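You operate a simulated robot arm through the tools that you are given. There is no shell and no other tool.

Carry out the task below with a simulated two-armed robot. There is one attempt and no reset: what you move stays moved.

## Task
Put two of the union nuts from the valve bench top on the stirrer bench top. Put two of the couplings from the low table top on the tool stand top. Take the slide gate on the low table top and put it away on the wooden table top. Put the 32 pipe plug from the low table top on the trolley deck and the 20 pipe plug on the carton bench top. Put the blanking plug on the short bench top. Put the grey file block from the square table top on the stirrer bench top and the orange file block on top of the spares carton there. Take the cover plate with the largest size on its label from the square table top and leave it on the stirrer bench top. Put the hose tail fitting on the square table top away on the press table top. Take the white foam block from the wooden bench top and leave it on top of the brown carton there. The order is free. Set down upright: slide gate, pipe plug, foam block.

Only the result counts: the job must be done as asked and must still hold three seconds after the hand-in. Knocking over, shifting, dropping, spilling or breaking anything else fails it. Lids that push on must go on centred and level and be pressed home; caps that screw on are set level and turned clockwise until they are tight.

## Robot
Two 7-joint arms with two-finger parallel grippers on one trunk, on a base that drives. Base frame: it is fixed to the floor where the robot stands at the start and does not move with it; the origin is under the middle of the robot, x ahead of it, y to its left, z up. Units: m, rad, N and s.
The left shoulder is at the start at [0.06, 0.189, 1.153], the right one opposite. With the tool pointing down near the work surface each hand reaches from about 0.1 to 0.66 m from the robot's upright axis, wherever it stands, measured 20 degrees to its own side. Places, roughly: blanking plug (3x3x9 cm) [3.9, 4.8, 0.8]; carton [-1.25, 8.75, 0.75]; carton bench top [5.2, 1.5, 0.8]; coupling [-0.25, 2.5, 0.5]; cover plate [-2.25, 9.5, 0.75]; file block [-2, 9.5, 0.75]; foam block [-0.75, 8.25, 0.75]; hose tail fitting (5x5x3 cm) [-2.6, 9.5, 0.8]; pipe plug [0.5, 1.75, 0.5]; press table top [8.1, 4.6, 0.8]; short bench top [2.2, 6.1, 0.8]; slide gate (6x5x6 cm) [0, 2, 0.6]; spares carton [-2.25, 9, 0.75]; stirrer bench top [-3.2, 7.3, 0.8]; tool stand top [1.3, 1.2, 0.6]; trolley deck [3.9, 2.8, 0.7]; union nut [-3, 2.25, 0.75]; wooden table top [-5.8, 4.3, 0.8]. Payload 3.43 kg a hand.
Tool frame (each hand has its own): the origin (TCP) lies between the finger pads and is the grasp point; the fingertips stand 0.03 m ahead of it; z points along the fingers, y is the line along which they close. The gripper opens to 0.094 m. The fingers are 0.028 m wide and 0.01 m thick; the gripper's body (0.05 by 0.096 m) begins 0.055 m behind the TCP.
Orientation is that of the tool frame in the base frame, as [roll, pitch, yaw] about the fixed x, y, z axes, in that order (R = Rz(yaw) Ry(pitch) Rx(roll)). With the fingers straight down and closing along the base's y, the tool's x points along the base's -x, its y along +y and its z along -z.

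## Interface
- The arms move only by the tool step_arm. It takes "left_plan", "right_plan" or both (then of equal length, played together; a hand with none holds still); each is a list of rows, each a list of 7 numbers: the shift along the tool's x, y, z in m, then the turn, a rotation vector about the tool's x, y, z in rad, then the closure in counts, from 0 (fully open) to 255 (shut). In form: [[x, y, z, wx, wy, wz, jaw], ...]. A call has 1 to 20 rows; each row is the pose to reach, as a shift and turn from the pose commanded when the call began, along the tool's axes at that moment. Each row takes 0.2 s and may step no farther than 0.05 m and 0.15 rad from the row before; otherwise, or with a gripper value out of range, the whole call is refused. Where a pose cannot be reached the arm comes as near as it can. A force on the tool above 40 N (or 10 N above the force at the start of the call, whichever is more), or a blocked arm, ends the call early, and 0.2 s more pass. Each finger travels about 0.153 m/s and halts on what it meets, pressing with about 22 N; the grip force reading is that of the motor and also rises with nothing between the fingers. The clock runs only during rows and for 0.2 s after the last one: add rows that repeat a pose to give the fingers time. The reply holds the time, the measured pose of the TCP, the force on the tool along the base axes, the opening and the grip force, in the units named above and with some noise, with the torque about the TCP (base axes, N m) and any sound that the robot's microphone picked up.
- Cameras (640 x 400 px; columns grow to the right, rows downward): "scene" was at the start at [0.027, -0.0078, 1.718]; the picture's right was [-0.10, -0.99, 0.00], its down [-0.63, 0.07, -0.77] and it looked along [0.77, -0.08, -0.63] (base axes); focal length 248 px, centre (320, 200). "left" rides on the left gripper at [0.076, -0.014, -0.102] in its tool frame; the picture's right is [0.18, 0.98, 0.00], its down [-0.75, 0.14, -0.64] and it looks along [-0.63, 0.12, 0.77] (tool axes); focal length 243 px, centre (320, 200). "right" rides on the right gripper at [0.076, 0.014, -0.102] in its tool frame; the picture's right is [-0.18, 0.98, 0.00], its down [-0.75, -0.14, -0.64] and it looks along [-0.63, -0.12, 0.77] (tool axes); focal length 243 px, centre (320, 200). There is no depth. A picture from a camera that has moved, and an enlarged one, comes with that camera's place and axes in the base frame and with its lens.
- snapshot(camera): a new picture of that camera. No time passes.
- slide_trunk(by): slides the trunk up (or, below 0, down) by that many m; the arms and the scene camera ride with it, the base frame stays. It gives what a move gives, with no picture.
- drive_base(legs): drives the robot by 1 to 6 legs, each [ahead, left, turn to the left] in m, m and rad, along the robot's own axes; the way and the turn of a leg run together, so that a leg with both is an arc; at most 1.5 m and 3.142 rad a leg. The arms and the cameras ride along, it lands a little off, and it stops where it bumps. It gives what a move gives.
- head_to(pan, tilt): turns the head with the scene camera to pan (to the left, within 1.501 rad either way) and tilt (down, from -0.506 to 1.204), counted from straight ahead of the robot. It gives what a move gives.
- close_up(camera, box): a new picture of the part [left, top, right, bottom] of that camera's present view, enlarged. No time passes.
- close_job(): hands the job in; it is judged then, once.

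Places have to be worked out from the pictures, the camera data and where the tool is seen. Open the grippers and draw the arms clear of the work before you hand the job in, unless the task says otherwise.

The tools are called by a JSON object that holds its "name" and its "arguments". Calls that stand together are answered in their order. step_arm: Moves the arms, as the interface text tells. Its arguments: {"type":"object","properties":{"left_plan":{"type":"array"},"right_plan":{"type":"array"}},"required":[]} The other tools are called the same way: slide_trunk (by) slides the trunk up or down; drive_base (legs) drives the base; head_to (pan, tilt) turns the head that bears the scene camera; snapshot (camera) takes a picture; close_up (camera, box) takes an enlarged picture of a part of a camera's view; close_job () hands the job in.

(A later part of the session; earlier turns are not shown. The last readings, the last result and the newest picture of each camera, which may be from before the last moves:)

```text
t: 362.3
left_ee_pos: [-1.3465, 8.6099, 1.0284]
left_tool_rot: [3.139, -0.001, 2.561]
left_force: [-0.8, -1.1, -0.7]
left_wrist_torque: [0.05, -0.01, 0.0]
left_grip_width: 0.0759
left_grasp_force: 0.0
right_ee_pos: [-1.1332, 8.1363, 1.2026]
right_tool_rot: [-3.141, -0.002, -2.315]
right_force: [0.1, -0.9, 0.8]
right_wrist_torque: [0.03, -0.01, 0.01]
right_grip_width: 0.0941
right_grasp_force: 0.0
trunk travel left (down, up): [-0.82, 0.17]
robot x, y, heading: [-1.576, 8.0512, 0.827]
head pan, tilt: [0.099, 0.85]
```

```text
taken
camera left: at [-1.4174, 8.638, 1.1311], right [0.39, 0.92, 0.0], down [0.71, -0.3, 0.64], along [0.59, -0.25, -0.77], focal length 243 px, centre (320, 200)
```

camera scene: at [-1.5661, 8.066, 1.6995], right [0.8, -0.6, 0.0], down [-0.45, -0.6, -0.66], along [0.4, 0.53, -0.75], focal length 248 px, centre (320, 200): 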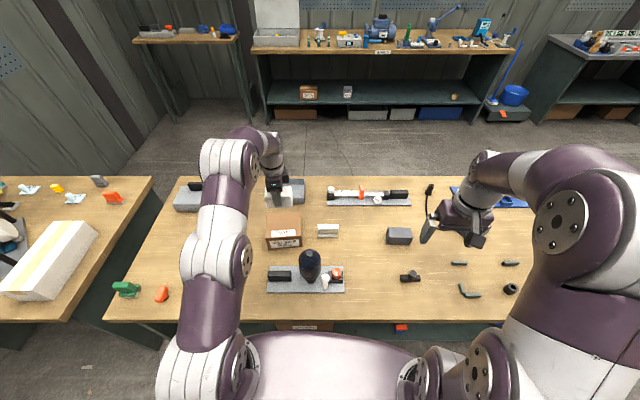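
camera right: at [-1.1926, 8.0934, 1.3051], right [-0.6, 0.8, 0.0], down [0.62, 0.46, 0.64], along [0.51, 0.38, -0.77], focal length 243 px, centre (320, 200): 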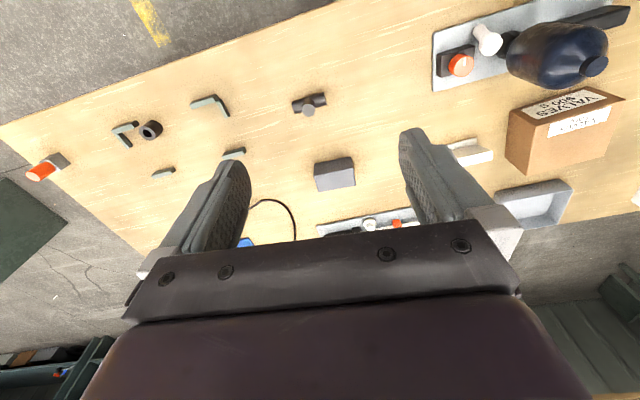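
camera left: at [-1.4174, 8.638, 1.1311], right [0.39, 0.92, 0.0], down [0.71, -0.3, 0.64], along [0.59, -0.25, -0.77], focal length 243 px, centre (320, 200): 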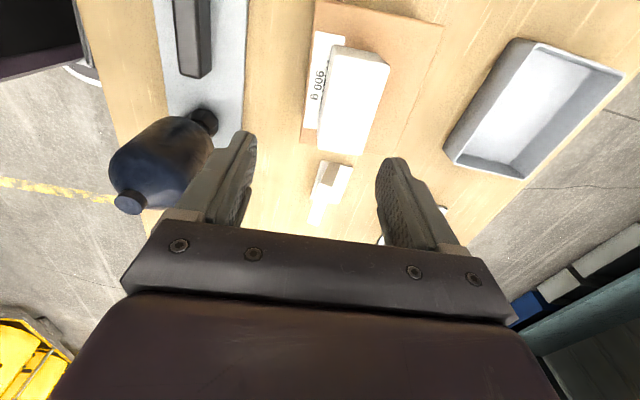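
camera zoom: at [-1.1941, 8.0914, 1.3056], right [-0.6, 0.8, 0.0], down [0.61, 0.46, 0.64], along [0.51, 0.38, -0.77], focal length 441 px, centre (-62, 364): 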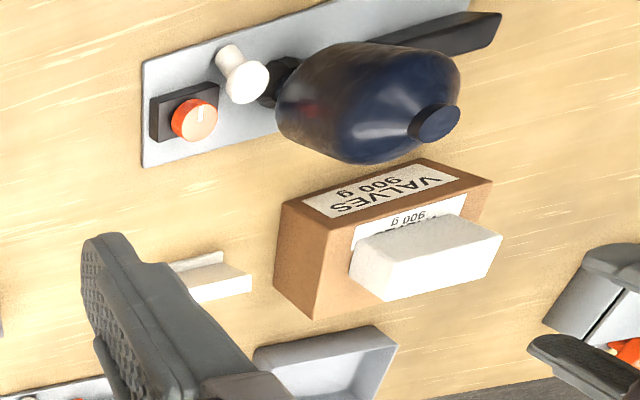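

The foam block rests on the carton. I turn the left hand back, raise it, back off, and look at the square table.

{"name": "step_arm", "arguments": {"left_plan": [[0, -0.02, -0.04, 0, 0, -0.142, 0], [0, -0.04, -0.08, 0, 0, -0.284, 0], [0, -0.06, -0.1, 0, 0, -0.426, 0], [0, -0.08, -0.11, 0, 0, -0.568, 0], [0, -0.1, -0.11, 0, 0, -0.71, 0], [0, -0.12, -0.11, 0, 0, -0.852, 0], [0, -0.14, -0.11, 0, 0, -0.994, 0], [0, -0.15, -0.11, 0, 0, -1.136, 0], [0, -0.16, -0.11, 0, 0, -1.278, 0], [0, -0.17, -0.11, 0, 0, -1.4, 0]]}}

{"name": "drive_base", "arguments": {"legs": [[-0.3, 0, 0]]}}

{"name": "head_to", "arguments": {"pan": 0.5, "tilt": 0.6}}

{"name": "snapshot", "arguments": {"camera": "scene"}}

```text
t: 364.5
left_ee_pos: [-1.4402, 8.4653, 1.1365]
left_tool_rot: [3.14, 0.001, -2.319]
left_force: [0.0, 0.0, 0.2]
left_wrist_torque: [0.04, 0.01, -0.04]
left_grip_width: 0.0941
left_grasp_force: 0.1
right_ee_pos: [-1.1313, 8.1387, 1.201]
right_tool_rot: [-3.141, -0.003, -2.317]
right_force: [-0.2, -0.2, 0.7]
right_wrist_torque: [0.03, 0.01, -0.01]
right_grip_width: 0.0941
right_grasp_force: 0.1
trunk travel left (down, up): [-0.82, 0.17]
robot x, y, heading: [-1.5788, 8.0483, 0.824]
head pan, tilt: [0.099, 0.85]
```

```text
t: 366.6
left_ee_pos: [-1.6436, 8.2451, 1.1361]
left_tool_rot: [3.141, -0.001, -2.323]
left_force: [-0.1, -0.5, 0.5]
left_wrist_torque: [0.05, -0.03, 0.01]
left_grip_width: 0.0938
left_grasp_force: 0.0
right_ee_pos: [-1.3351, 7.916, 1.2007]
right_tool_rot: [3.141, -0.002, -2.316]
right_force: [-1.0, -0.1, 0.4]
right_wrist_torque: [-0.02, 0.0, 0.03]
right_grip_width: 0.0941
right_grasp_force: 0.0
trunk travel left (down, up): [-0.82, 0.17]
robot x, y, heading: [-1.7798, 7.8232, 0.825]
head pan, tilt: [0.099, 0.85]
```

```text
t: 367.4
left_ee_pos: [-1.6431, 8.2445, 1.136]
left_tool_rot: [3.141, 0.001, -2.323]
left_force: [-0.1, -0.5, 0.1]
left_wrist_torque: [-0.01, 0.01, 0.0]
left_grip_width: 0.0939
left_grasp_force: 0.0
right_ee_pos: [-1.3362, 7.9163, 1.2025]
right_tool_rot: [3.141, -0.003, -2.315]
right_force: [0.6, 0.1, 0.7]
right_wrist_torque: [0.0, 0.0, -0.01]
right_grip_width: 0.0942
right_grasp_force: 0.1
trunk travel left (down, up): [-0.82, 0.17]
robot x, y, heading: [-1.7815, 7.8211, 0.824]
head pan, tilt: [0.499, 0.6]
```

```text
taken
camera scene: at [-1.7978, 7.8668, 1.7204], right [0.97, -0.25, 0.0], down [-0.14, -0.55, -0.82], along [0.2, 0.8, -0.57], focal length 248 px, centre (320, 200)
```

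scene: 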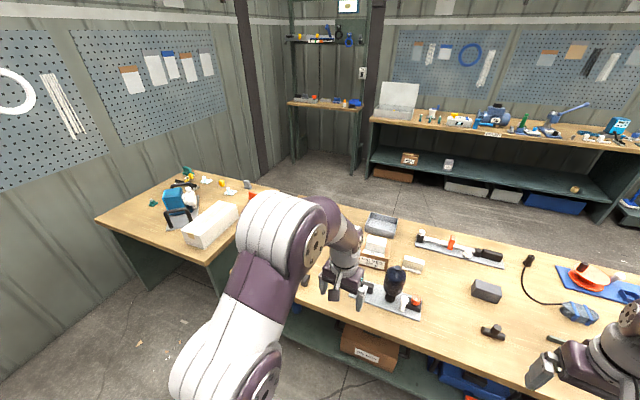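

The foam sits well on its carton. I zoom in on the square table.

{"name": "close_up", "arguments": {"camera": "scene", "box": [90, 150, 290, 275]}}

```text
3.20 times, centred on (190, 212) of scene
camera zoom: at [-1.7978, 7.8668, 1.7204], right [0.97, -0.25, 0.0], down [-0.14, -0.55, -0.82], along [0.2, 0.8, -0.57], focal length 792 px, centre (736, 160)
```

zoom: 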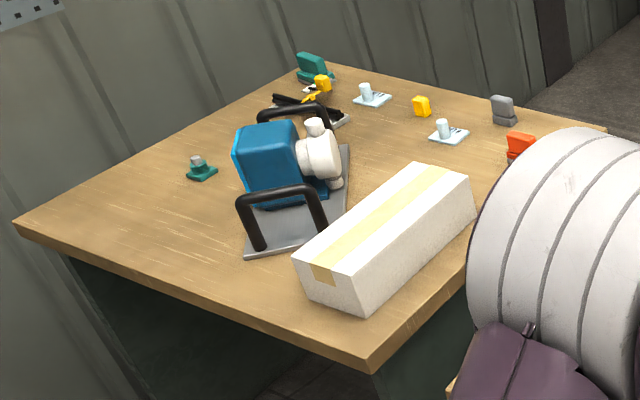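

The spares carton (white, taped) and the teal hose tail are near the table's front side, but the file blocks and cover plates are near its far (north-east) side. I drive round the wooden bench to that side.

{"name": "drive_base", "arguments": {"legs": [[0.166, -0.82, 0], [0.166, -0.82, 0], [0.8, 0.04, 0], [0.8, 0.04, 0]]}}

```text
t: 383.9
left_ee_pos: [0.8046, 8.6197, 1.136]
left_tool_rot: [3.141, 0.002, -2.297]
left_force: [-0.7, 0.1, 0.6]
left_wrist_torque: [0.03, -0.01, -0.05]
left_grip_width: 0.0938
left_grasp_force: 0.1
right_ee_pos: [1.1211, 8.2985, 1.2016]
right_tool_rot: [-3.141, -0.003, -2.29]
right_force: [0.7, 0.4, 0.4]
right_wrist_torque: [0.01, -0.01, -0.01]
right_grip_width: 0.0941
right_grasp_force: 0.0
trunk travel left (down, up): [-0.82, 0.17]
robot x, y, heading: [0.6777, 8.1939, 0.852]
head pan, tilt: [0.499, 0.6]
```

I turn to face the tables from the north-east and drive along to the square table.

{"name": "drive_base", "arguments": {"legs": [[0, 0, -3.06], [-0.055, -1.415, 0], [-0.055, -1.415, 0]]}}

{"name": "head_to", "arguments": {"pan": 0, "tilt": 0.85}}

{"name": "snapshot", "arguments": {"camera": "scene"}}

{"name": "snapshot", "arguments": {"camera": "left"}}

{"name": "snapshot", "arguments": {"camera": "right"}}

```text
t: 404.7
left_ee_pos: [-1.5264, 9.6118, 1.1368]
left_tool_rot: [3.141, 0.001, 0.889]
left_force: [-0.7, -0.3, 0.9]
left_wrist_torque: [0.01, -0.02, 0.04]
left_grip_width: 0.0938
left_grasp_force: 0.0
right_ee_pos: [-1.8553, 9.9169, 1.2022]
right_tool_rot: [3.141, -0.003, 0.895]
right_force: [-0.2, 0.9, -0.1]
right_wrist_torque: [0.0, -0.01, 0.01]
right_grip_width: 0.0938
right_grasp_force: 0.0
trunk travel left (down, up): [-0.82, 0.17]
robot x, y, heading: [-1.4171, 10.0365, -2.251]
head pan, tilt: [0.499, 0.6]
```

```text
t: 405.6
left_ee_pos: [-1.5253, 9.6117, 1.1368]
left_tool_rot: [3.141, -0.001, 0.888]
left_force: [0.0, -0.5, 0.7]
left_wrist_torque: [0.01, -0.01, 0.01]
left_grip_width: 0.0941
left_grasp_force: 0.1
right_ee_pos: [-1.855, 9.9177, 1.2009]
right_tool_rot: [3.141, -0.002, 0.895]
right_force: [0.7, -0.1, -0.4]
right_wrist_torque: [0.0, 0.0, 0.01]
right_grip_width: 0.0941
right_grasp_force: 0.1
trunk travel left (down, up): [-0.82, 0.17]
robot x, y, heading: [-1.4202, 10.0399, -2.238]
head pan, tilt: [0.0, 0.85]
```

```text
taken
camera scene: at [-1.4291, 10.0272, 1.6995], right [-0.78, 0.63, 0.0], down [0.47, 0.59, -0.66], along [-0.41, -0.52, -0.75], focal length 248 px, centre (320, 200)
```

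scene: 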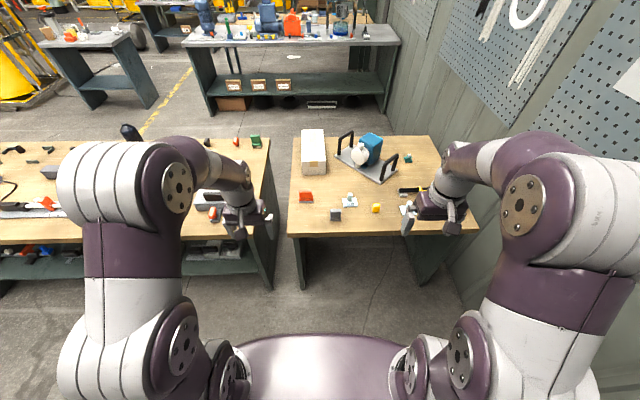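

```text
taken
camera left: at [-1.4884, 9.6787, 1.2386], right [0.88, -0.48, 0.0], down [-0.37, -0.67, 0.64], along [-0.31, -0.56, -0.77], focal length 243 px, centre (320, 200)
```

left: 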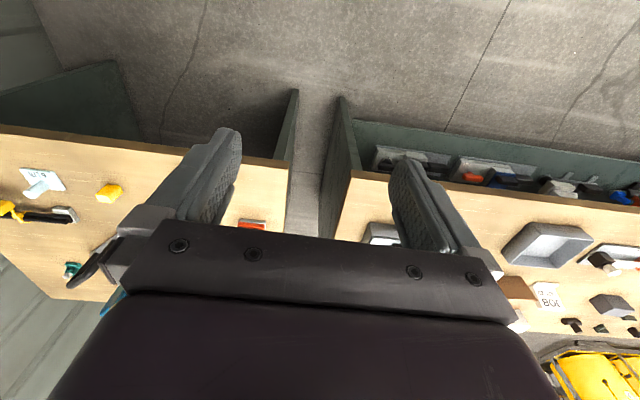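

```text
taken
camera right: at [-1.7972, 9.9679, 1.3052], right [0.65, -0.76, 0.0], down [-0.58, -0.5, 0.64], along [-0.49, -0.42, -0.77], focal length 243 px, centre (320, 200)
```

right: 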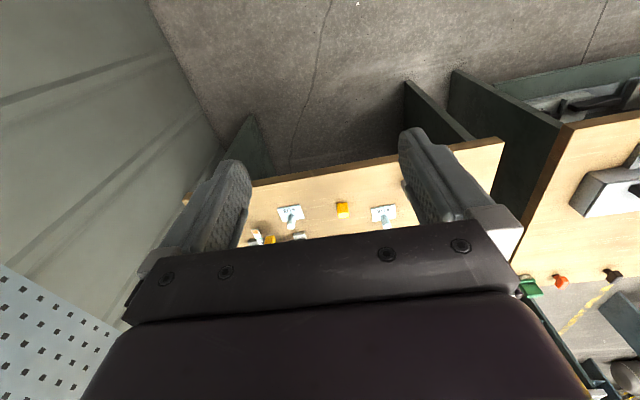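

I zoom in on the square table from here.

{"name": "close_up", "arguments": {"camera": "scene", "box": [280, 125, 490, 245]}}

{"name": "close_up", "arguments": {"camera": "right", "box": [230, 150, 430, 250]}}

{"name": "close_up", "arguments": {"camera": "left", "box": [0, 140, 200, 300]}}

```text
3.05 times, centred on (385, 185) of scene
camera zoom: at [-1.4291, 10.0272, 1.6995], right [-0.78, 0.63, 0.0], down [0.47, 0.59, -0.66], along [-0.41, -0.52, -0.75], focal length 754 px, centre (122, 246)
```

zoom: 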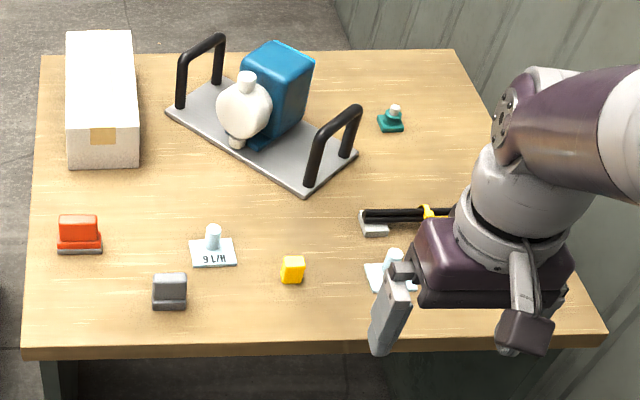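

```text
3.20 times, centred on (330, 200) of right
camera zoom: at [-1.7972, 9.9679, 1.3052], right [0.65, -0.76, 0.0], down [-0.58, -0.5, 0.64], along [-0.49, -0.42, -0.77], focal length 776 px, centre (288, 200)
```

zoom: 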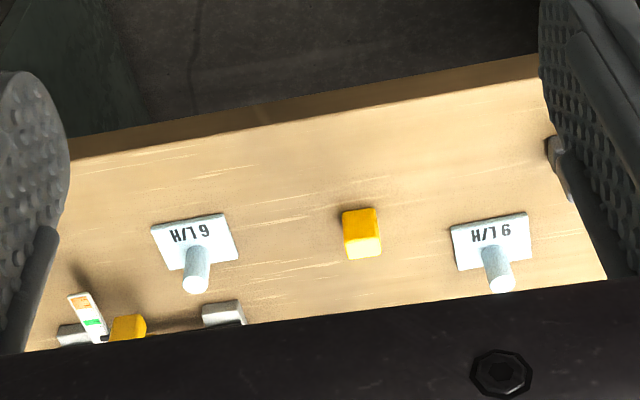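

```text
2.50 times, centred on (100, 220) of left
camera zoom: at [-1.4884, 9.6787, 1.2386], right [0.88, -0.48, 0.0], down [-0.37, -0.67, 0.64], along [-0.31, -0.56, -0.77], focal length 606 px, centre (870, 150)
```

zoom: 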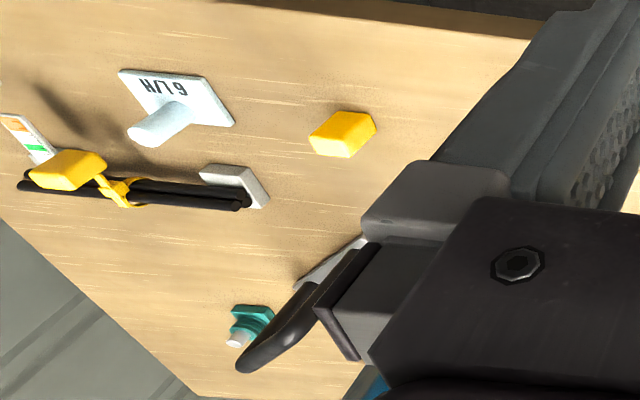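

Two cover plates are visible, "9 L/H" and "6 L/H", with the red-orange and grey file blocks near this edge. I drive 0.3 m closer.

{"name": "drive_base", "arguments": {"legs": [[0.3, 0, 0]]}}

{"name": "snapshot", "arguments": {"camera": "left"}}

{"name": "snapshot", "arguments": {"camera": "right"}}

{"name": "snapshot", "arguments": {"camera": "scene"}}

```text
t: 407.7
left_ee_pos: [-1.7157, 9.3773, 1.1363]
left_tool_rot: [-3.14, 0.002, 0.885]
left_force: [-0.6, -0.5, -0.1]
left_wrist_torque: [0.0, -0.01, -0.03]
left_grip_width: 0.0938
left_grasp_force: 0.1
right_ee_pos: [-2.0446, 9.6836, 1.2023]
right_tool_rot: [3.141, 0.001, 0.894]
right_force: [0.8, 0.5, 0.0]
right_wrist_torque: [0.02, 0.0, -0.04]
right_grip_width: 0.0941
right_grasp_force: 0.0
trunk travel left (down, up): [-0.82, 0.17]
robot x, y, heading: [-1.6088, 9.8008, -2.248]
head pan, tilt: [0.0, 0.85]
```

```text
taken
camera left: at [-1.6781, 9.4447, 1.2389], right [0.88, -0.48, 0.0], down [-0.37, -0.67, 0.64], along [-0.31, -0.56, -0.77], focal length 243 px, centre (320, 200)
```

left: 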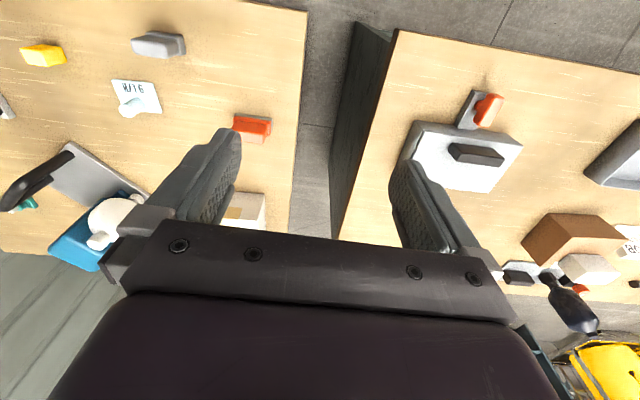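

```text
taken
camera right: at [-1.9859, 9.735, 1.3055], right [0.65, -0.76, 0.0], down [-0.58, -0.5, 0.64], along [-0.49, -0.42, -0.77], focal length 243 px, centre (320, 200)
```

right: 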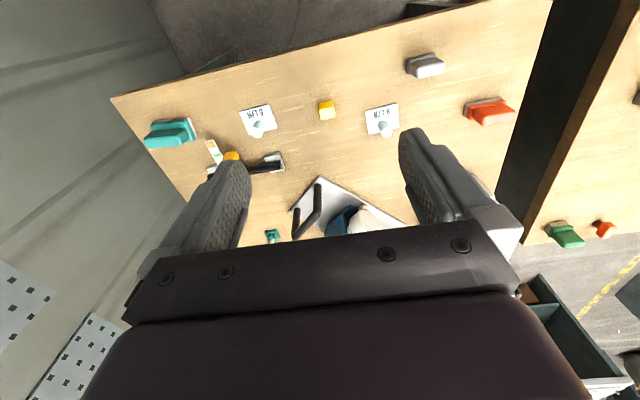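

```text
taken
camera scene: at [-1.6175, 9.7935, 1.6995], right [-0.78, 0.63, 0.0], down [0.47, 0.58, -0.66], along [-0.42, -0.51, -0.75], focal length 248 px, centre (320, 200)
```

scene: 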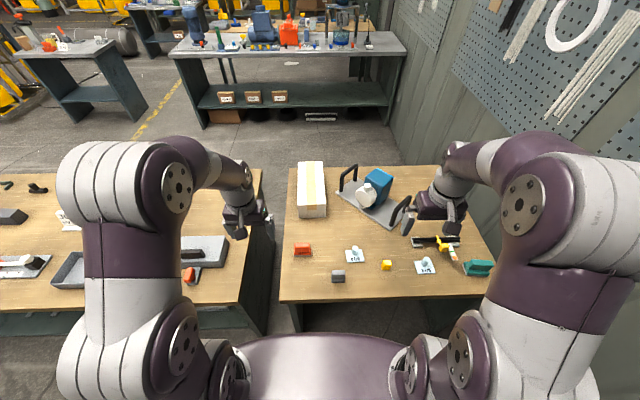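

I zoom in on the plates' labels and the blocks.

{"name": "close_up", "arguments": {"camera": "right", "box": [230, 90, 410, 150]}}

{"name": "close_up", "arguments": {"camera": "scene", "box": [280, 225, 500, 295]}}

{"name": "close_up", "arguments": {"camera": "left", "box": [90, 20, 310, 160]}}

```text
3.56 times, centred on (320, 120) of right
camera zoom: at [-1.9859, 9.735, 1.3055], right [0.65, -0.76, 0.0], down [-0.58, -0.5, 0.64], along [-0.49, -0.42, -0.77], focal length 863 px, centre (320, 484)
```

zoom: 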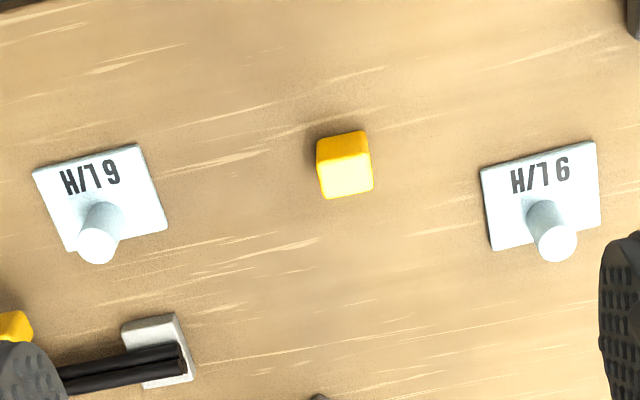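

```text
2.91 times, centred on (390, 260) of scene
camera zoom: at [-1.6175, 9.7935, 1.6995], right [-0.78, 0.63, 0.0], down [0.47, 0.58, -0.66], along [-0.42, -0.51, -0.75], focal length 720 px, centre (116, 26)
```

zoom: 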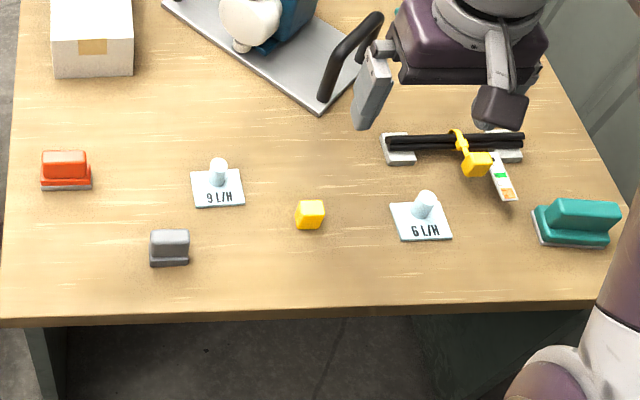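

```text
2.86 times, centred on (200, 90) of left
camera zoom: at [-1.6781, 9.4447, 1.2389], right [0.88, -0.48, 0.0], down [-0.37, -0.67, 0.64], along [-0.31, -0.56, -0.77], focal length 693 px, centre (663, 514)
```

zoom: 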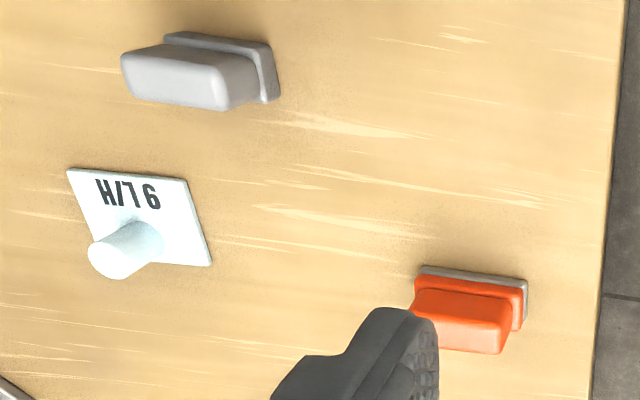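

I check the two labels once more at higher zoom, upright from the scene camera.

{"name": "close_up", "arguments": {"camera": "scene", "box": [340, 240, 370, 270]}}

{"name": "close_up", "arguments": {"camera": "scene", "box": [408, 248, 445, 280]}}

```text
13.33 times, centred on (355, 255) of scene
camera zoom: at [-1.6175, 9.7935, 1.6995], right [-0.78, 0.63, 0.0], down [0.47, 0.58, -0.66], along [-0.42, -0.51, -0.75], focal length 3301 px, centre (-147, -533)
```

zoom: 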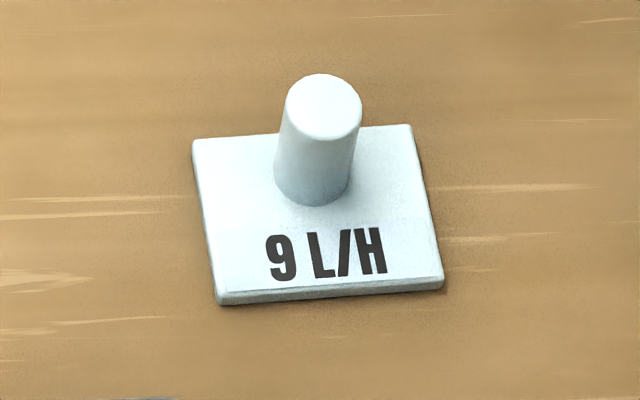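

```text
12.50 times, centred on (426, 264) of scene
camera zoom: at [-1.6175, 9.7935, 1.6995], right [-0.78, 0.63, 0.0], down [0.47, 0.58, -0.66], along [-0.42, -0.51, -0.75], focal length 3094 px, centre (-1011, -600)
```

zoom: 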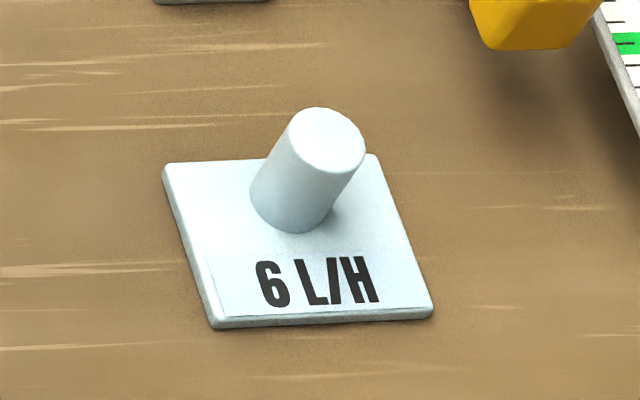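

The labels read 9 L/H and 6 L/H, so the 9 L/H plate is the one; its peg top is near (-2.07, 9.472, 0.79). I move the right hand above the peg.

{"name": "step_arm", "arguments": {"right_plan": [[-0.0226, 0.0141, 0.035, 0, 0, 0, 60], [-0.0452, 0.0282, 0.07, 0, 0, 0, 60], [-0.0678, 0.0423, 0.105, 0, 0, 0, 60], [-0.0905, 0.0564, 0.14, 0, 0, 0, 60], [-0.1131, 0.0704, 0.175, 0, 0, 0, 60], [-0.1357, 0.0845, 0.21, 0, 0, 0, 60], [-0.1583, 0.0986, 0.245, 0, 0, 0, 60], [-0.1809, 0.1127, 0.28, 0, 0, 0, 60], [-0.1809, 0.1127, 0.28, 0, 0, 0, 60]]}}

{"name": "snapshot", "arguments": {"camera": "right"}}

```text
t: 409.7
left_ee_pos: [-1.7155, 9.3778, 1.1366]
left_tool_rot: [3.14, 0.003, 0.885]
left_force: [-0.3, 0.3, 0.4]
left_wrist_torque: [0.04, -0.01, -0.01]
left_grip_width: 0.0939
left_grasp_force: 0.1
right_ee_pos: [-2.0716, 9.4709, 0.9209]
right_tool_rot: [3.142, -0.002, 0.893]
right_force: [0.1, 0.7, -0.7]
right_wrist_torque: [0.01, 0.0, 0.04]
right_grip_width: 0.0717
right_grasp_force: 0.1
trunk travel left (down, up): [-0.82, 0.17]
robot x, y, heading: [-1.6108, 9.8053, -2.251]
head pan, tilt: [0.0, 0.85]
```

```text
taken
camera right: at [-2.0132, 9.5217, 1.0245], right [0.65, -0.76, 0.0], down [-0.58, -0.5, 0.64], along [-0.49, -0.42, -0.77], focal length 243 px, centre (320, 200)
```

right: 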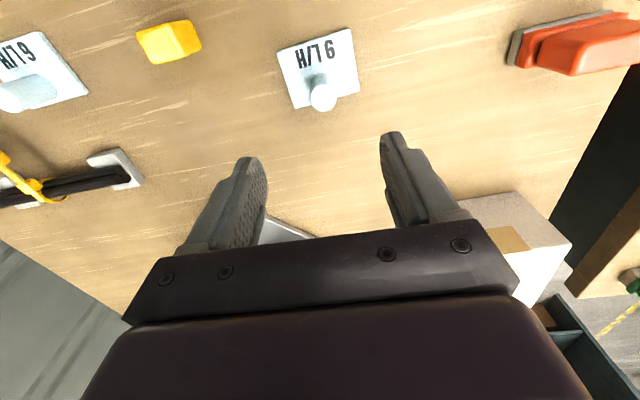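

The peg is nearly centred. I descend to about 2 cm above grasp height and check.

{"name": "step_arm", "arguments": {"right_plan": [[0.002, 0.002, 0.04, 0, 0, 0, 80], [0.004, 0.003, 0.08, 0, 0, 0, 80], [0.004, 0.003, 0.105, 0, 0, 0, 80], [0.004, 0.003, 0.105, 0, 0, 0, 80]]}}

{"name": "snapshot", "arguments": {"camera": "right"}}

```text
t: 410.7
left_ee_pos: [-1.7171, 9.3766, 1.1364]
left_tool_rot: [3.141, 0.0, 0.885]
left_force: [-0.1, 1.1, 0.3]
left_wrist_torque: [-0.04, 0.01, -0.01]
left_grip_width: 0.0939
left_grasp_force: 0.1
right_ee_pos: [-2.0678, 9.4727, 0.816]
right_tool_rot: [3.141, -0.002, 0.893]
right_force: [-0.5, -0.1, -0.5]
right_wrist_torque: [0.02, 0.0, 0.04]
right_grip_width: 0.0647
right_grasp_force: 0.0
trunk travel left (down, up): [-0.82, 0.17]
robot x, y, heading: [-1.6114, 9.8048, -2.251]
head pan, tilt: [0.0, 0.85]
```

```text
taken
camera right: at [-2.0091, 9.5236, 0.9192], right [0.65, -0.76, 0.0], down [-0.58, -0.5, 0.64], along [-0.49, -0.42, -0.77], focal length 243 px, centre (320, 200)
```

right: 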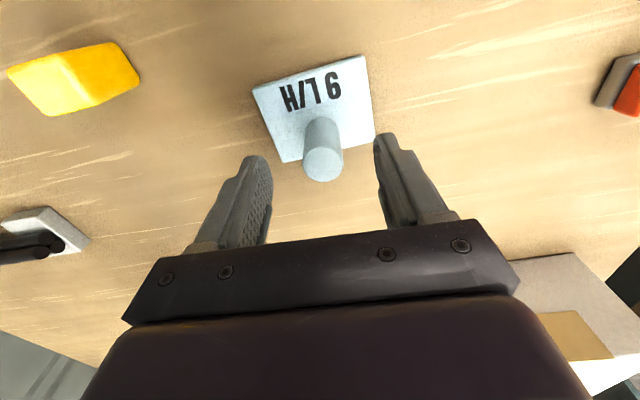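

The peg top is at about z 0.804; I shift 6 mm, go down 2 cm and close on the peg.

{"name": "step_arm", "arguments": {"right_plan": [[0.006, 0.001, 0.0, 0, 0, 0, 80], [0.006, 0.001, 0.018, 0, 0, 0, 80], [0.006, 0.001, 0.018, 0, 0, 0, 160], [0.006, 0.001, 0.018, 0, 0, 0, 255], [0.006, 0.001, 0.018, 0, 0, 0, 255], [0.006, 0.001, 0.0, 0, 0, 0, 255], [0.006, 0.001, -0.04, 0, 0, 0, 255]]}}

{"name": "snapshot", "arguments": {"camera": "right"}}

```text
t: 412.3
left_ee_pos: [-1.7153, 9.3778, 1.1367]
left_tool_rot: [-3.141, 0.003, 0.884]
left_force: [0.0, 0.5, -0.5]
left_wrist_torque: [0.0, 0.03, 0.01]
left_grip_width: 0.0941
left_grasp_force: 0.1
right_ee_pos: [-2.0619, 9.4763, 0.8544]
right_tool_rot: [3.139, -0.001, 0.893]
right_force: [0.3, -0.1, 0.7]
right_wrist_torque: [-0.04, 0.03, 0.01]
right_grip_width: 0.0234
right_grasp_force: 21.9
trunk travel left (down, up): [-0.82, 0.17]
robot x, y, heading: [-1.6134, 9.8033, -2.245]
head pan, tilt: [0.0, 0.85]
```

```text
taken
camera right: at [-2.0033, 9.5274, 0.9591], right [0.65, -0.76, 0.0], down [-0.58, -0.5, 0.64], along [-0.49, -0.42, -0.77], focal length 243 px, centre (320, 200)
```

right: 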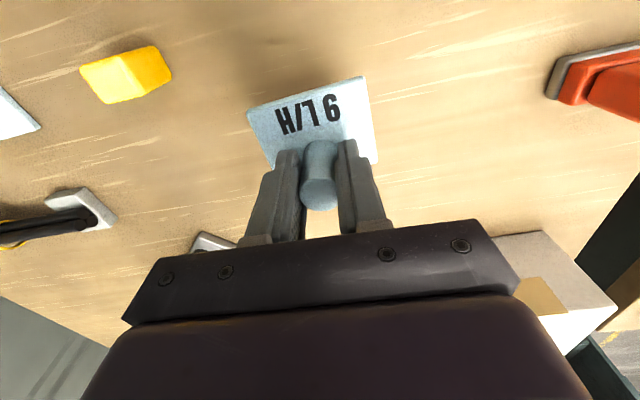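

The 9 L/H plate is held by its peg. I lift it high and move the right arm out to the right, then bring the left hand over the grey file block.

{"name": "step_arm", "arguments": {"right_plan": [[0, 0, -0.045, 0, 0, 0, 255], [0, 0, -0.09, 0, 0, 0, 255], [0, 0, -0.135, 0, 0, 0, 255], [0, 0, -0.18, 0, 0, 0, 255], [0.02, -0.03, -0.215, 0, 0, 0, 255], [0.045, -0.065, -0.235, 0, 0, 0, 255], [0.07, -0.1, -0.25, 0, 0, 0, 255], [0.1, -0.135, -0.25, 0, 0, 0, 255], [0.13, -0.165, -0.25, 0, 0, 0, 255]]}}

{"name": "step_arm", "arguments": {"left_plan": [[-0.0048, -0.0332, 0.026, 0, 0, 0, 30], [-0.0095, -0.0665, 0.052, 0, 0, 0, 30], [-0.0143, -0.0997, 0.078, 0, 0, 0, 30], [-0.019, -0.133, 0.104, 0, 0, 0, 30], [-0.0238, -0.1662, 0.13, 0, 0, 0, 30], [-0.0286, -0.1994, 0.156, 0, 0, 0, 30], [-0.0333, -0.2327, 0.182, 0, 0, 0, 30], [-0.0381, -0.2659, 0.206, 0, 0, 0, 30], [-0.0381, -0.2659, 0.206, 0, 0, 0, 30]]}}

{"name": "snapshot", "arguments": {"camera": "left"}}

```text
refused: row 5 steps farther than a row can; nothing moved
```

```text
t: 414.1
left_ee_pos: [-1.9384, 9.5102, 0.9314]
left_tool_rot: [3.131, -0.01, 0.89]
left_force: [17.3, -20.3, 0.0]
left_wrist_torque: [0.74, 0.64, 0.42]
left_grip_width: 0.0681
left_grasp_force: 0.1
right_ee_pos: [-2.0667, 9.4814, 0.8526]
right_tool_rot: [-3.136, -0.007, 0.903]
right_force: [-18.5, 21.2, -1.1]
right_wrist_torque: [-2.33, -2.06, 2.68]
right_grip_width: 0.023
right_grasp_force: 22.2
trunk travel left (down, up): [-0.82, 0.17]
robot x, y, heading: [-1.6062, 9.8048, -2.251]
head pan, tilt: [0.0, 0.85]
stopped in row 9 (right hand): the force on the tool passed its limit at 53 N (the readings are from after the stop); the commanded pose is now the measured one
```

```text
taken
camera left: at [-1.903, 9.5782, 1.0342], right [0.88, -0.48, 0.01], down [-0.37, -0.68, 0.64], along [-0.29, -0.56, -0.77], focal length 243 px, centre (320, 200)
```

left: 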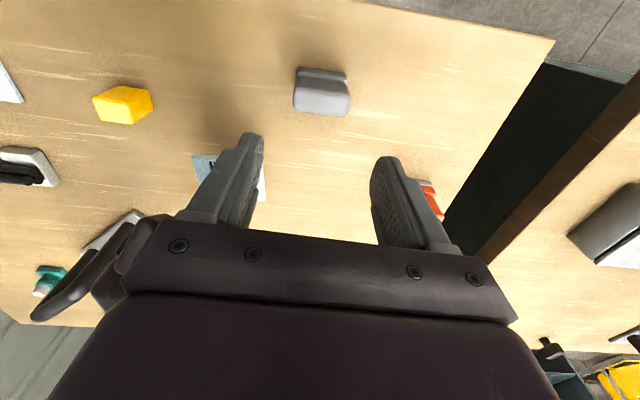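

The right-hand lift was refused and the hands touched. I immediately back the left hand away to its own side and upward.

{"name": "step_arm", "arguments": {"left_plan": [[0.0, 0.03, -0.02, 0, 0, 0, 30], [0.0, 0.07, -0.04, 0, 0, 0, 30], [0.005, 0.11, -0.06, 0, 0, 0, 30], [0.01, 0.15, -0.08, 0, 0, 0, 30]]}}

{"name": "snapshot", "arguments": {"camera": "right"}}

{"name": "snapshot", "arguments": {"camera": "scene"}}

```text
t: 415.1
left_ee_pos: [-1.8182, 9.4277, 1.0151]
left_tool_rot: [3.136, -0.004, 0.887]
left_force: [0.0, 0.4, 0.0]
left_wrist_torque: [0.01, 0.02, -0.03]
left_grip_width: 0.0828
left_grasp_force: 0.1
right_ee_pos: [-2.0642, 9.479, 0.8533]
right_tool_rot: [-3.139, -0.004, 0.9]
right_force: [0.1, -1.0, -1.1]
right_wrist_torque: [-0.01, 0.01, -0.01]
right_grip_width: 0.0226
right_grasp_force: 21.7
trunk travel left (down, up): [-0.82, 0.17]
robot x, y, heading: [-1.6091, 9.807, -2.244]
head pan, tilt: [0.0, 0.85]
```

```text
taken
camera right: at [-2.0053, 9.5298, 0.9572], right [0.66, -0.75, -0.01], down [-0.58, -0.51, 0.64], along [-0.49, -0.42, -0.77], focal length 243 px, centre (320, 200)
```

right: 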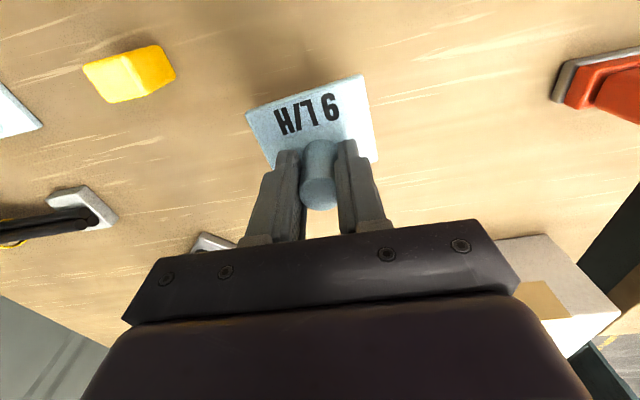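

```text
taken
camera scene: at [-1.6168, 9.7919, 1.6995], right [-0.78, 0.63, 0.0], down [0.47, 0.58, -0.66], along [-0.42, -0.51, -0.75], focal length 248 px, centre (320, 200)
```

scene: 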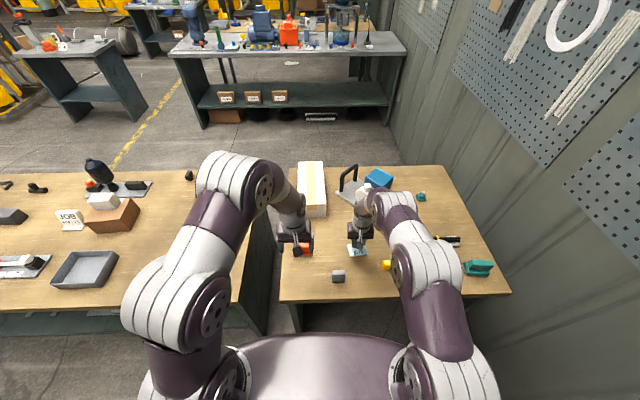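

No harm done: the plate is still held and nothing on the table moved. I lift the right hand with smaller steps.

{"name": "step_arm", "arguments": {"right_plan": [[0, 0, -0.045, 0, 0, 0, 255], [0, 0, -0.09, 0, 0, 0, 255], [0, 0, -0.135, 0, 0, 0, 255], [0, 0, -0.18, 0, 0, 0, 255], [0.015, -0.025, -0.21, 0, 0, 0, 255], [0.035, -0.055, -0.235, 0, 0, 0, 255], [0.06, -0.09, -0.245, 0, 0, 0, 255], [0.09, -0.12, -0.25, 0, 0, 0, 255], [0.12, -0.15, -0.25, 0, 0, 0, 255]]}}

```text
t: 417.1
left_ee_pos: [-1.8202, 9.4293, 1.0159]
left_tool_rot: [3.135, -0.005, 0.889]
left_force: [-0.9, 0.4, 0.0]
left_wrist_torque: [-0.01, -0.04, -0.01]
left_grip_width: 0.0827
left_grasp_force: 0.0
right_ee_pos: [-2.1064, 9.6681, 1.1053]
right_tool_rot: [-3.139, -0.003, 0.902]
right_force: [0.0, -0.8, 0.0]
right_wrist_torque: [-0.02, 0.04, 0.0]
right_grip_width: 0.0228
right_grasp_force: 22.0
trunk travel left (down, up): [-0.82, 0.17]
robot x, y, heading: [-1.6051, 9.8053, -2.252]
head pan, tilt: [0.0, 0.85]
```

The right hand is clear now. I bring the left hand over the grey block.

{"name": "step_arm", "arguments": {"left_plan": [[-0.0016, -0.035, 0.02, 0, 0, 0, 30], [-0.0032, -0.07, 0.04, 0, 0, 0, 30], [-0.0049, -0.105, 0.065, 0, 0, 0, 30], [-0.0065, -0.1425, 0.09, 0, 0, 0, 30], [-0.0065, -0.1425, 0.12, 0, 0, 0, 30], [-0.0065, -0.1425, 0.12, 0, 0, 0, 30]], "right_plan": [[0, -0.02, 0, 0, 0, 0, 255], [0, -0.04, 0, 0, 0, 0, 255], [0, -0.06, 0, 0, 0, 0, 255], [0, -0.06, 0, 0, 0, 0, 255], [0, -0.06, 0, 0, 0, 0, 255], [0, -0.06, 0, 0, 0, 0, 255]]}}

{"name": "snapshot", "arguments": {"camera": "left"}}

```text
t: 418.5
left_ee_pos: [-1.9328, 9.5108, 0.8929]
left_tool_rot: [3.136, -0.006, 0.889]
left_force: [-0.5, -0.7, 0.4]
left_wrist_torque: [0.0, 0.02, 0.0]
left_grip_width: 0.083
left_grasp_force: 0.0
right_ee_pos: [-2.1552, 9.7035, 1.1056]
right_tool_rot: [-3.138, -0.003, 0.902]
right_force: [-0.9, -0.5, -0.7]
right_wrist_torque: [-0.01, -0.03, 0.0]
right_grip_width: 0.0227
right_grasp_force: 21.6
trunk travel left (down, up): [-0.82, 0.17]
robot x, y, heading: [-1.6098, 9.8086, -2.252]
head pan, tilt: [0.0, 0.85]
```

```text
taken
camera left: at [-1.8956, 9.5772, 0.9962], right [0.88, -0.48, 0.01], down [-0.37, -0.67, 0.64], along [-0.3, -0.56, -0.77], focal length 243 px, centre (320, 200)
```

left: 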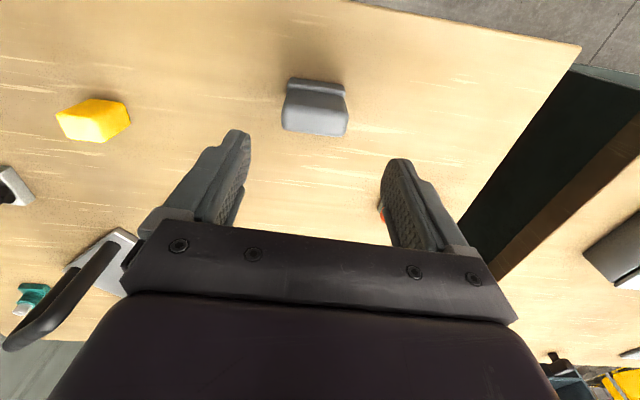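

I zoom in on the grey block for grip planning.

{"name": "close_up", "arguments": {"camera": "left", "box": [250, 60, 390, 160]}}

```text
4.00 times, centred on (320, 110) of left
camera zoom: at [-1.8956, 9.5772, 0.9962], right [0.88, -0.48, 0.01], down [-0.37, -0.67, 0.64], along [-0.3, -0.56, -0.77], focal length 970 px, centre (320, 560)
```

zoom: 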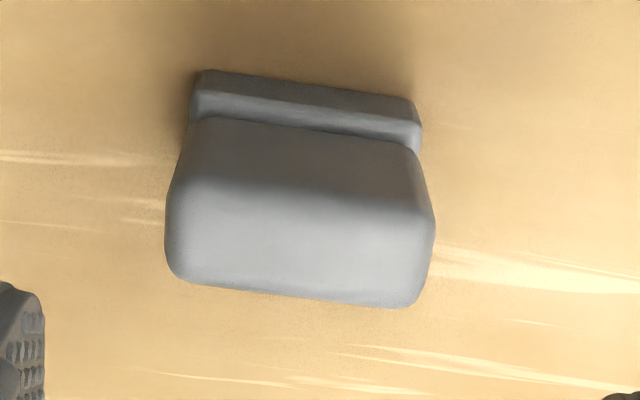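

The block is about 6 cm long across the fingers. I descend and close on it.

{"name": "step_arm", "arguments": {"left_plan": [[-0.002, -0.003, 0.04, 0, 0, 0, 20], [-0.003, -0.004, 0.08, 0, 0, 0, 20], [-0.003, -0.004, 0.102, 0, 0, 0, 20], [-0.003, -0.004, 0.102, 0, 0, 0, 120], [-0.003, -0.004, 0.102, 0, 0, 0, 255], [-0.003, -0.004, 0.102, 0, 0, 0, 255], [-0.003, -0.004, 0.102, 0, 0, 0, 255]]}}

{"name": "snapshot", "arguments": {"camera": "left"}}

```text
t: 420.1
left_ee_pos: [-1.937, 9.513, 0.7924]
left_tool_rot: [3.136, -0.007, 0.889]
left_force: [-0.3, -0.1, 0.2]
left_wrist_torque: [-0.02, 0.01, 0.02]
left_grip_width: 0.056
left_grasp_force: 22.0
right_ee_pos: [-2.1559, 9.7038, 1.1042]
right_tool_rot: [-3.138, -0.004, 0.901]
right_force: [0.5, 0.3, -1.4]
right_wrist_torque: [0.01, 0.02, 0.03]
right_grip_width: 0.0229
right_grasp_force: 21.9
trunk travel left (down, up): [-0.82, 0.17]
robot x, y, heading: [-1.6067, 9.8047, -2.251]
head pan, tilt: [0.0, 0.85]
```

```text
taken
camera left: at [-1.9008, 9.5792, 0.8942], right [0.88, -0.48, 0.01], down [-0.37, -0.67, 0.64], along [-0.3, -0.56, -0.77], focal length 243 px, centre (320, 200)
```

left: 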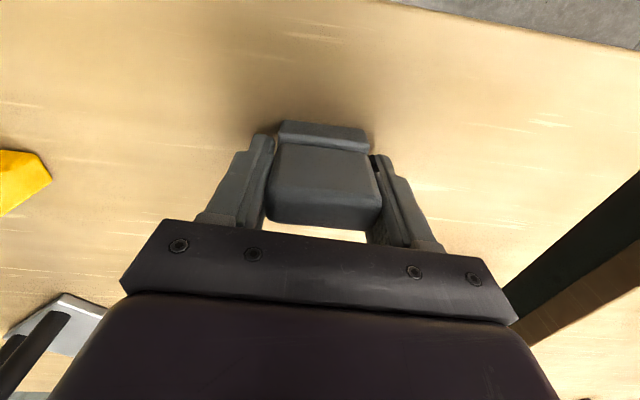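

The grey block is held (56 mm). I lift it clear.

{"name": "step_arm", "arguments": {"left_plan": [[0, 0, -0.045, 0, 0, 0, 255], [0, 0, -0.09, 0, 0, 0, 255], [0, 0, -0.135, 0, 0, 0, 255], [0, 0, -0.18, 0, 0, 0, 255], [0, 0.02, -0.22, 0, 0, 0, 255], [0, 0.05, -0.255, 0, 0, 0, 255], [0, 0.085, -0.285, 0, 0, 0, 255], [0, 0.12, -0.31, 0, 0, 0, 255], [0, 0.16, -0.31, 0, 0, 0, 255], [0, 0.2, -0.31, 0, 0, 0, 255]]}}

{"name": "snapshot", "arguments": {"camera": "scene"}}

```text
t: 422.3
left_ee_pos: [-1.7817, 9.3809, 1.1011]
left_tool_rot: [3.137, -0.004, 0.886]
left_force: [-0.2, -0.7, -2.0]
left_wrist_torque: [-0.01, 0.06, -0.01]
left_grip_width: 0.0557
left_grasp_force: 21.8
right_ee_pos: [-2.1556, 9.702, 1.1051]
right_tool_rot: [-3.137, -0.003, 0.901]
right_force: [0.5, 0.0, 0.1]
right_wrist_torque: [-0.01, 0.05, 0.01]
right_grip_width: 0.0228
right_grasp_force: 22.4
trunk travel left (down, up): [-0.82, 0.17]
robot x, y, heading: [-1.6083, 9.8044, -2.253]
head pan, tilt: [0.0, 0.85]
```

```text
taken
camera scene: at [-1.6172, 9.7911, 1.6995], right [-0.78, 0.63, 0.0], down [0.47, 0.58, -0.66], along [-0.42, -0.51, -0.75], focal length 248 px, centre (320, 200)
```

scene: 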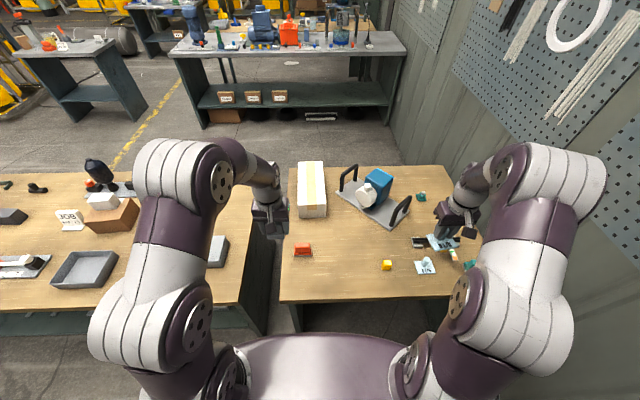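

Both items are held high. I back off and drive around the wooden bench toward the aisle in front of the stirrer bench.

{"name": "drive_base", "arguments": {"legs": [[-0.2, 0, 0], [-0.03, 1.393, 0], [-0.03, 1.393, 0], [0.826, 0.013, 0], [0.826, 0.013, 0]]}}

{"name": "head_to", "arguments": {"pan": -0.7, "tilt": 0.5}}

{"name": "snapshot", "arguments": {"camera": "scene"}}

```text
t: 445.0
left_ee_pos: [-0.3728, 6.5063, 1.1011]
left_tool_rot: [3.135, -0.006, 0.927]
left_force: [-0.4, 0.0, -1.2]
left_wrist_torque: [-0.02, 0.0, 0.04]
left_grip_width: 0.0559
left_grasp_force: 21.5
right_ee_pos: [-0.7576, 6.8134, 1.1057]
right_tool_rot: [-3.138, -0.004, 0.938]
right_force: [-0.1, 0.0, -1.6]
right_wrist_torque: [0.0, 0.01, 0.03]
right_grip_width: 0.0225
right_grasp_force: 21.8
trunk travel left (down, up): [-0.82, 0.17]
robot x, y, heading: [-0.2126, 6.9362, -2.207]
head pan, tilt: [0.0, 0.85]
```

```text
t: 446.1
left_ee_pos: [-0.3731, 6.5056, 1.1022]
left_tool_rot: [3.135, -0.004, 0.926]
left_force: [0.6, -0.5, -1.5]
left_wrist_torque: [0.05, 0.01, 0.01]
left_grip_width: 0.0556
left_grasp_force: 22.2
right_ee_pos: [-0.7577, 6.8134, 1.1051]
right_tool_rot: [-3.138, -0.002, 0.94]
right_force: [0.3, 0.1, -1.0]
right_wrist_torque: [0.0, 0.0, 0.01]
right_grip_width: 0.0225
right_grasp_force: 21.8
trunk travel left (down, up): [-0.82, 0.17]
robot x, y, heading: [-0.2131, 6.9351, -2.212]
head pan, tilt: [-0.7, 0.499]
```

```text
taken
camera scene: at [-0.2667, 6.9649, 1.7294], right [-0.23, 0.97, 0.0], down [0.47, 0.11, -0.88], along [-0.85, -0.2, -0.48], focal length 248 px, centre (320, 200)
```

scene: 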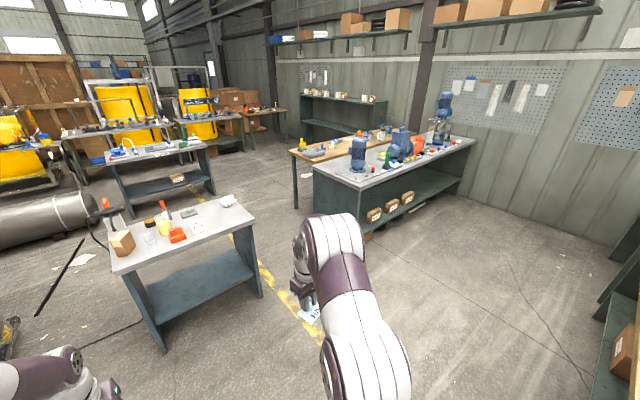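

The way along the aisle is free. I drive to face the stirrer bench.

{"name": "drive_base", "arguments": {"legs": [[0.3, -1.0, 0], [0.35, -1.0, 0]]}}

{"name": "head_to", "arguments": {"pan": -0.2, "tilt": 0.7}}

{"name": "snapshot", "arguments": {"camera": "scene"}}

```text
t: 456.6
left_ee_pos: [-2.3888, 7.2146, 1.1016]
left_tool_rot: [3.137, -0.005, 0.903]
left_force: [0.0, -0.1, -2.5]
left_wrist_torque: [0.0, 0.02, -0.02]
left_grip_width: 0.0559
left_grasp_force: 21.4
right_ee_pos: [-2.7675, 7.531, 1.1049]
right_tool_rot: [-3.138, -0.004, 0.919]
right_force: [0.1, -0.6, -0.9]
right_wrist_torque: [0.01, -0.01, 0.0]
right_grip_width: 0.0228
right_grasp_force: 21.9
trunk travel left (down, up): [-0.82, 0.17]
robot x, y, heading: [-2.2215, 7.6428, -2.232]
head pan, tilt: [-0.7, 0.499]
```

```text
t: 457.6
left_ee_pos: [-2.3884, 7.2163, 1.1015]
left_tool_rot: [3.136, -0.007, 0.904]
left_force: [-0.3, -0.5, -1.7]
left_wrist_torque: [0.01, 0.01, 0.0]
left_grip_width: 0.0558
left_grasp_force: 22.1
right_ee_pos: [-2.7671, 7.5313, 1.1046]
right_tool_rot: [-3.136, -0.004, 0.918]
right_force: [0.1, -0.1, -0.7]
right_wrist_torque: [0.01, 0.02, 0.03]
right_grip_width: 0.0224
right_grasp_force: 22.5
trunk travel left (down, up): [-0.82, 0.17]
robot x, y, heading: [-2.2258, 7.6368, -2.235]
head pan, tilt: [-0.201, 0.7]
```

```text
taken
camera scene: at [-2.248, 7.6357, 1.7118], right [-0.65, 0.76, 0.0], down [0.49, 0.42, -0.77], along [-0.58, -0.5, -0.64], focal length 248 px, centre (320, 200)
```

scene: 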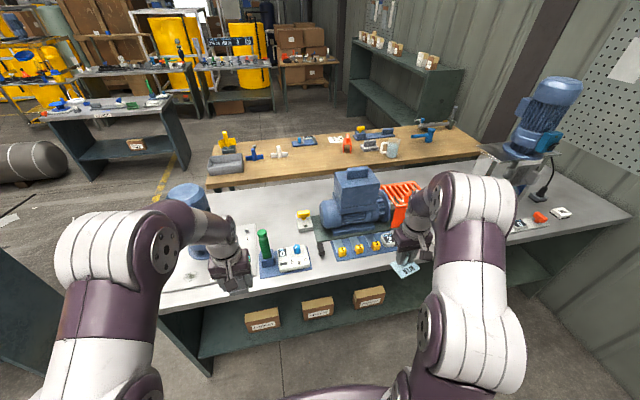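

I zoom in on the stirrer bench top to choose spots for several items.

{"name": "close_up", "arguments": {"camera": "scene", "box": [160, 160, 420, 310]}}

{"name": "close_up", "arguments": {"camera": "scene", "box": [400, 100, 640, 300]}}

{"name": "snapshot", "arguments": {"camera": "left"}}

{"name": "snapshot", "arguments": {"camera": "right"}}

```text
2.46 times, centred on (290, 235) of scene
camera zoom: at [-2.248, 7.6357, 1.7118], right [-0.65, 0.76, 0.0], down [0.49, 0.42, -0.77], along [-0.58, -0.5, -0.64], focal length 609 px, centre (394, 114)
```

zoom: 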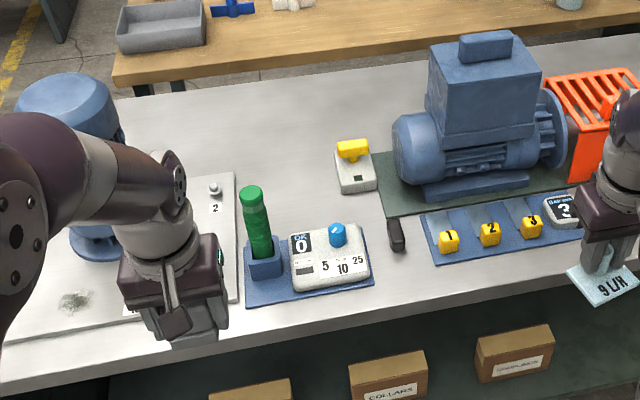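

```text
2.00 times, centred on (520, 200) of scene
camera zoom: at [-2.248, 7.6357, 1.7118], right [-0.65, 0.76, 0.0], down [0.49, 0.42, -0.77], along [-0.58, -0.5, -0.64], focal length 495 px, centre (-80, 200)
```

zoom: 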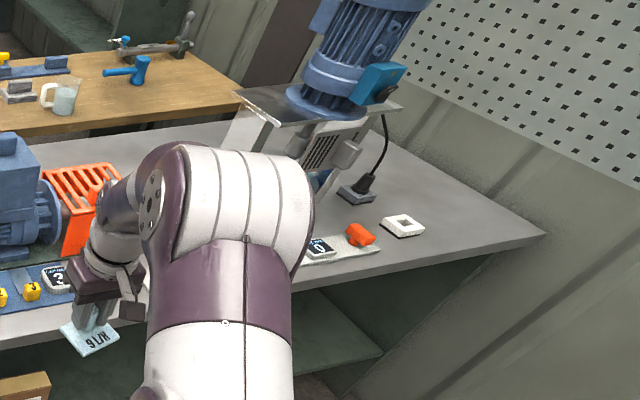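

```text
taken
camera left: at [-2.353, 7.2833, 1.2041], right [0.89, -0.46, 0.01], down [-0.36, -0.68, 0.64], along [-0.29, -0.57, -0.77], focal length 243 px, centre (320, 200)
```

left: 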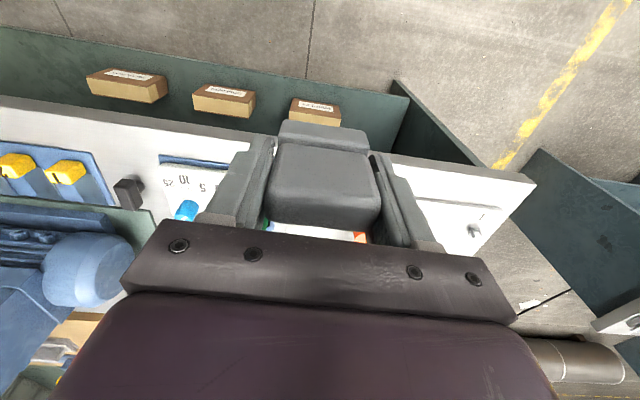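

```text
taken
camera right: at [-2.7094, 7.583, 1.2084], right [0.67, -0.74, 0.0], down [-0.57, -0.52, 0.64], along [-0.48, -0.43, -0.77], focal length 243 px, centre (320, 200)
```

right: 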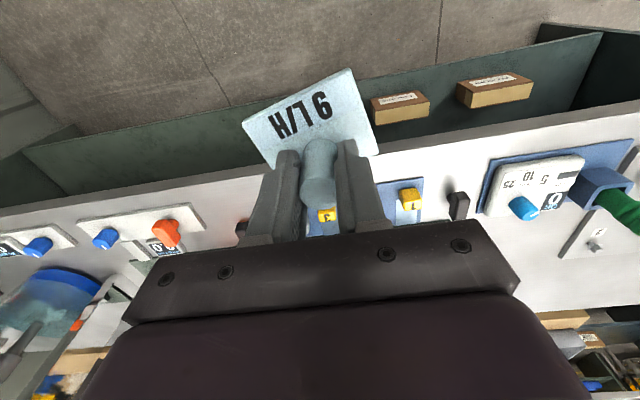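

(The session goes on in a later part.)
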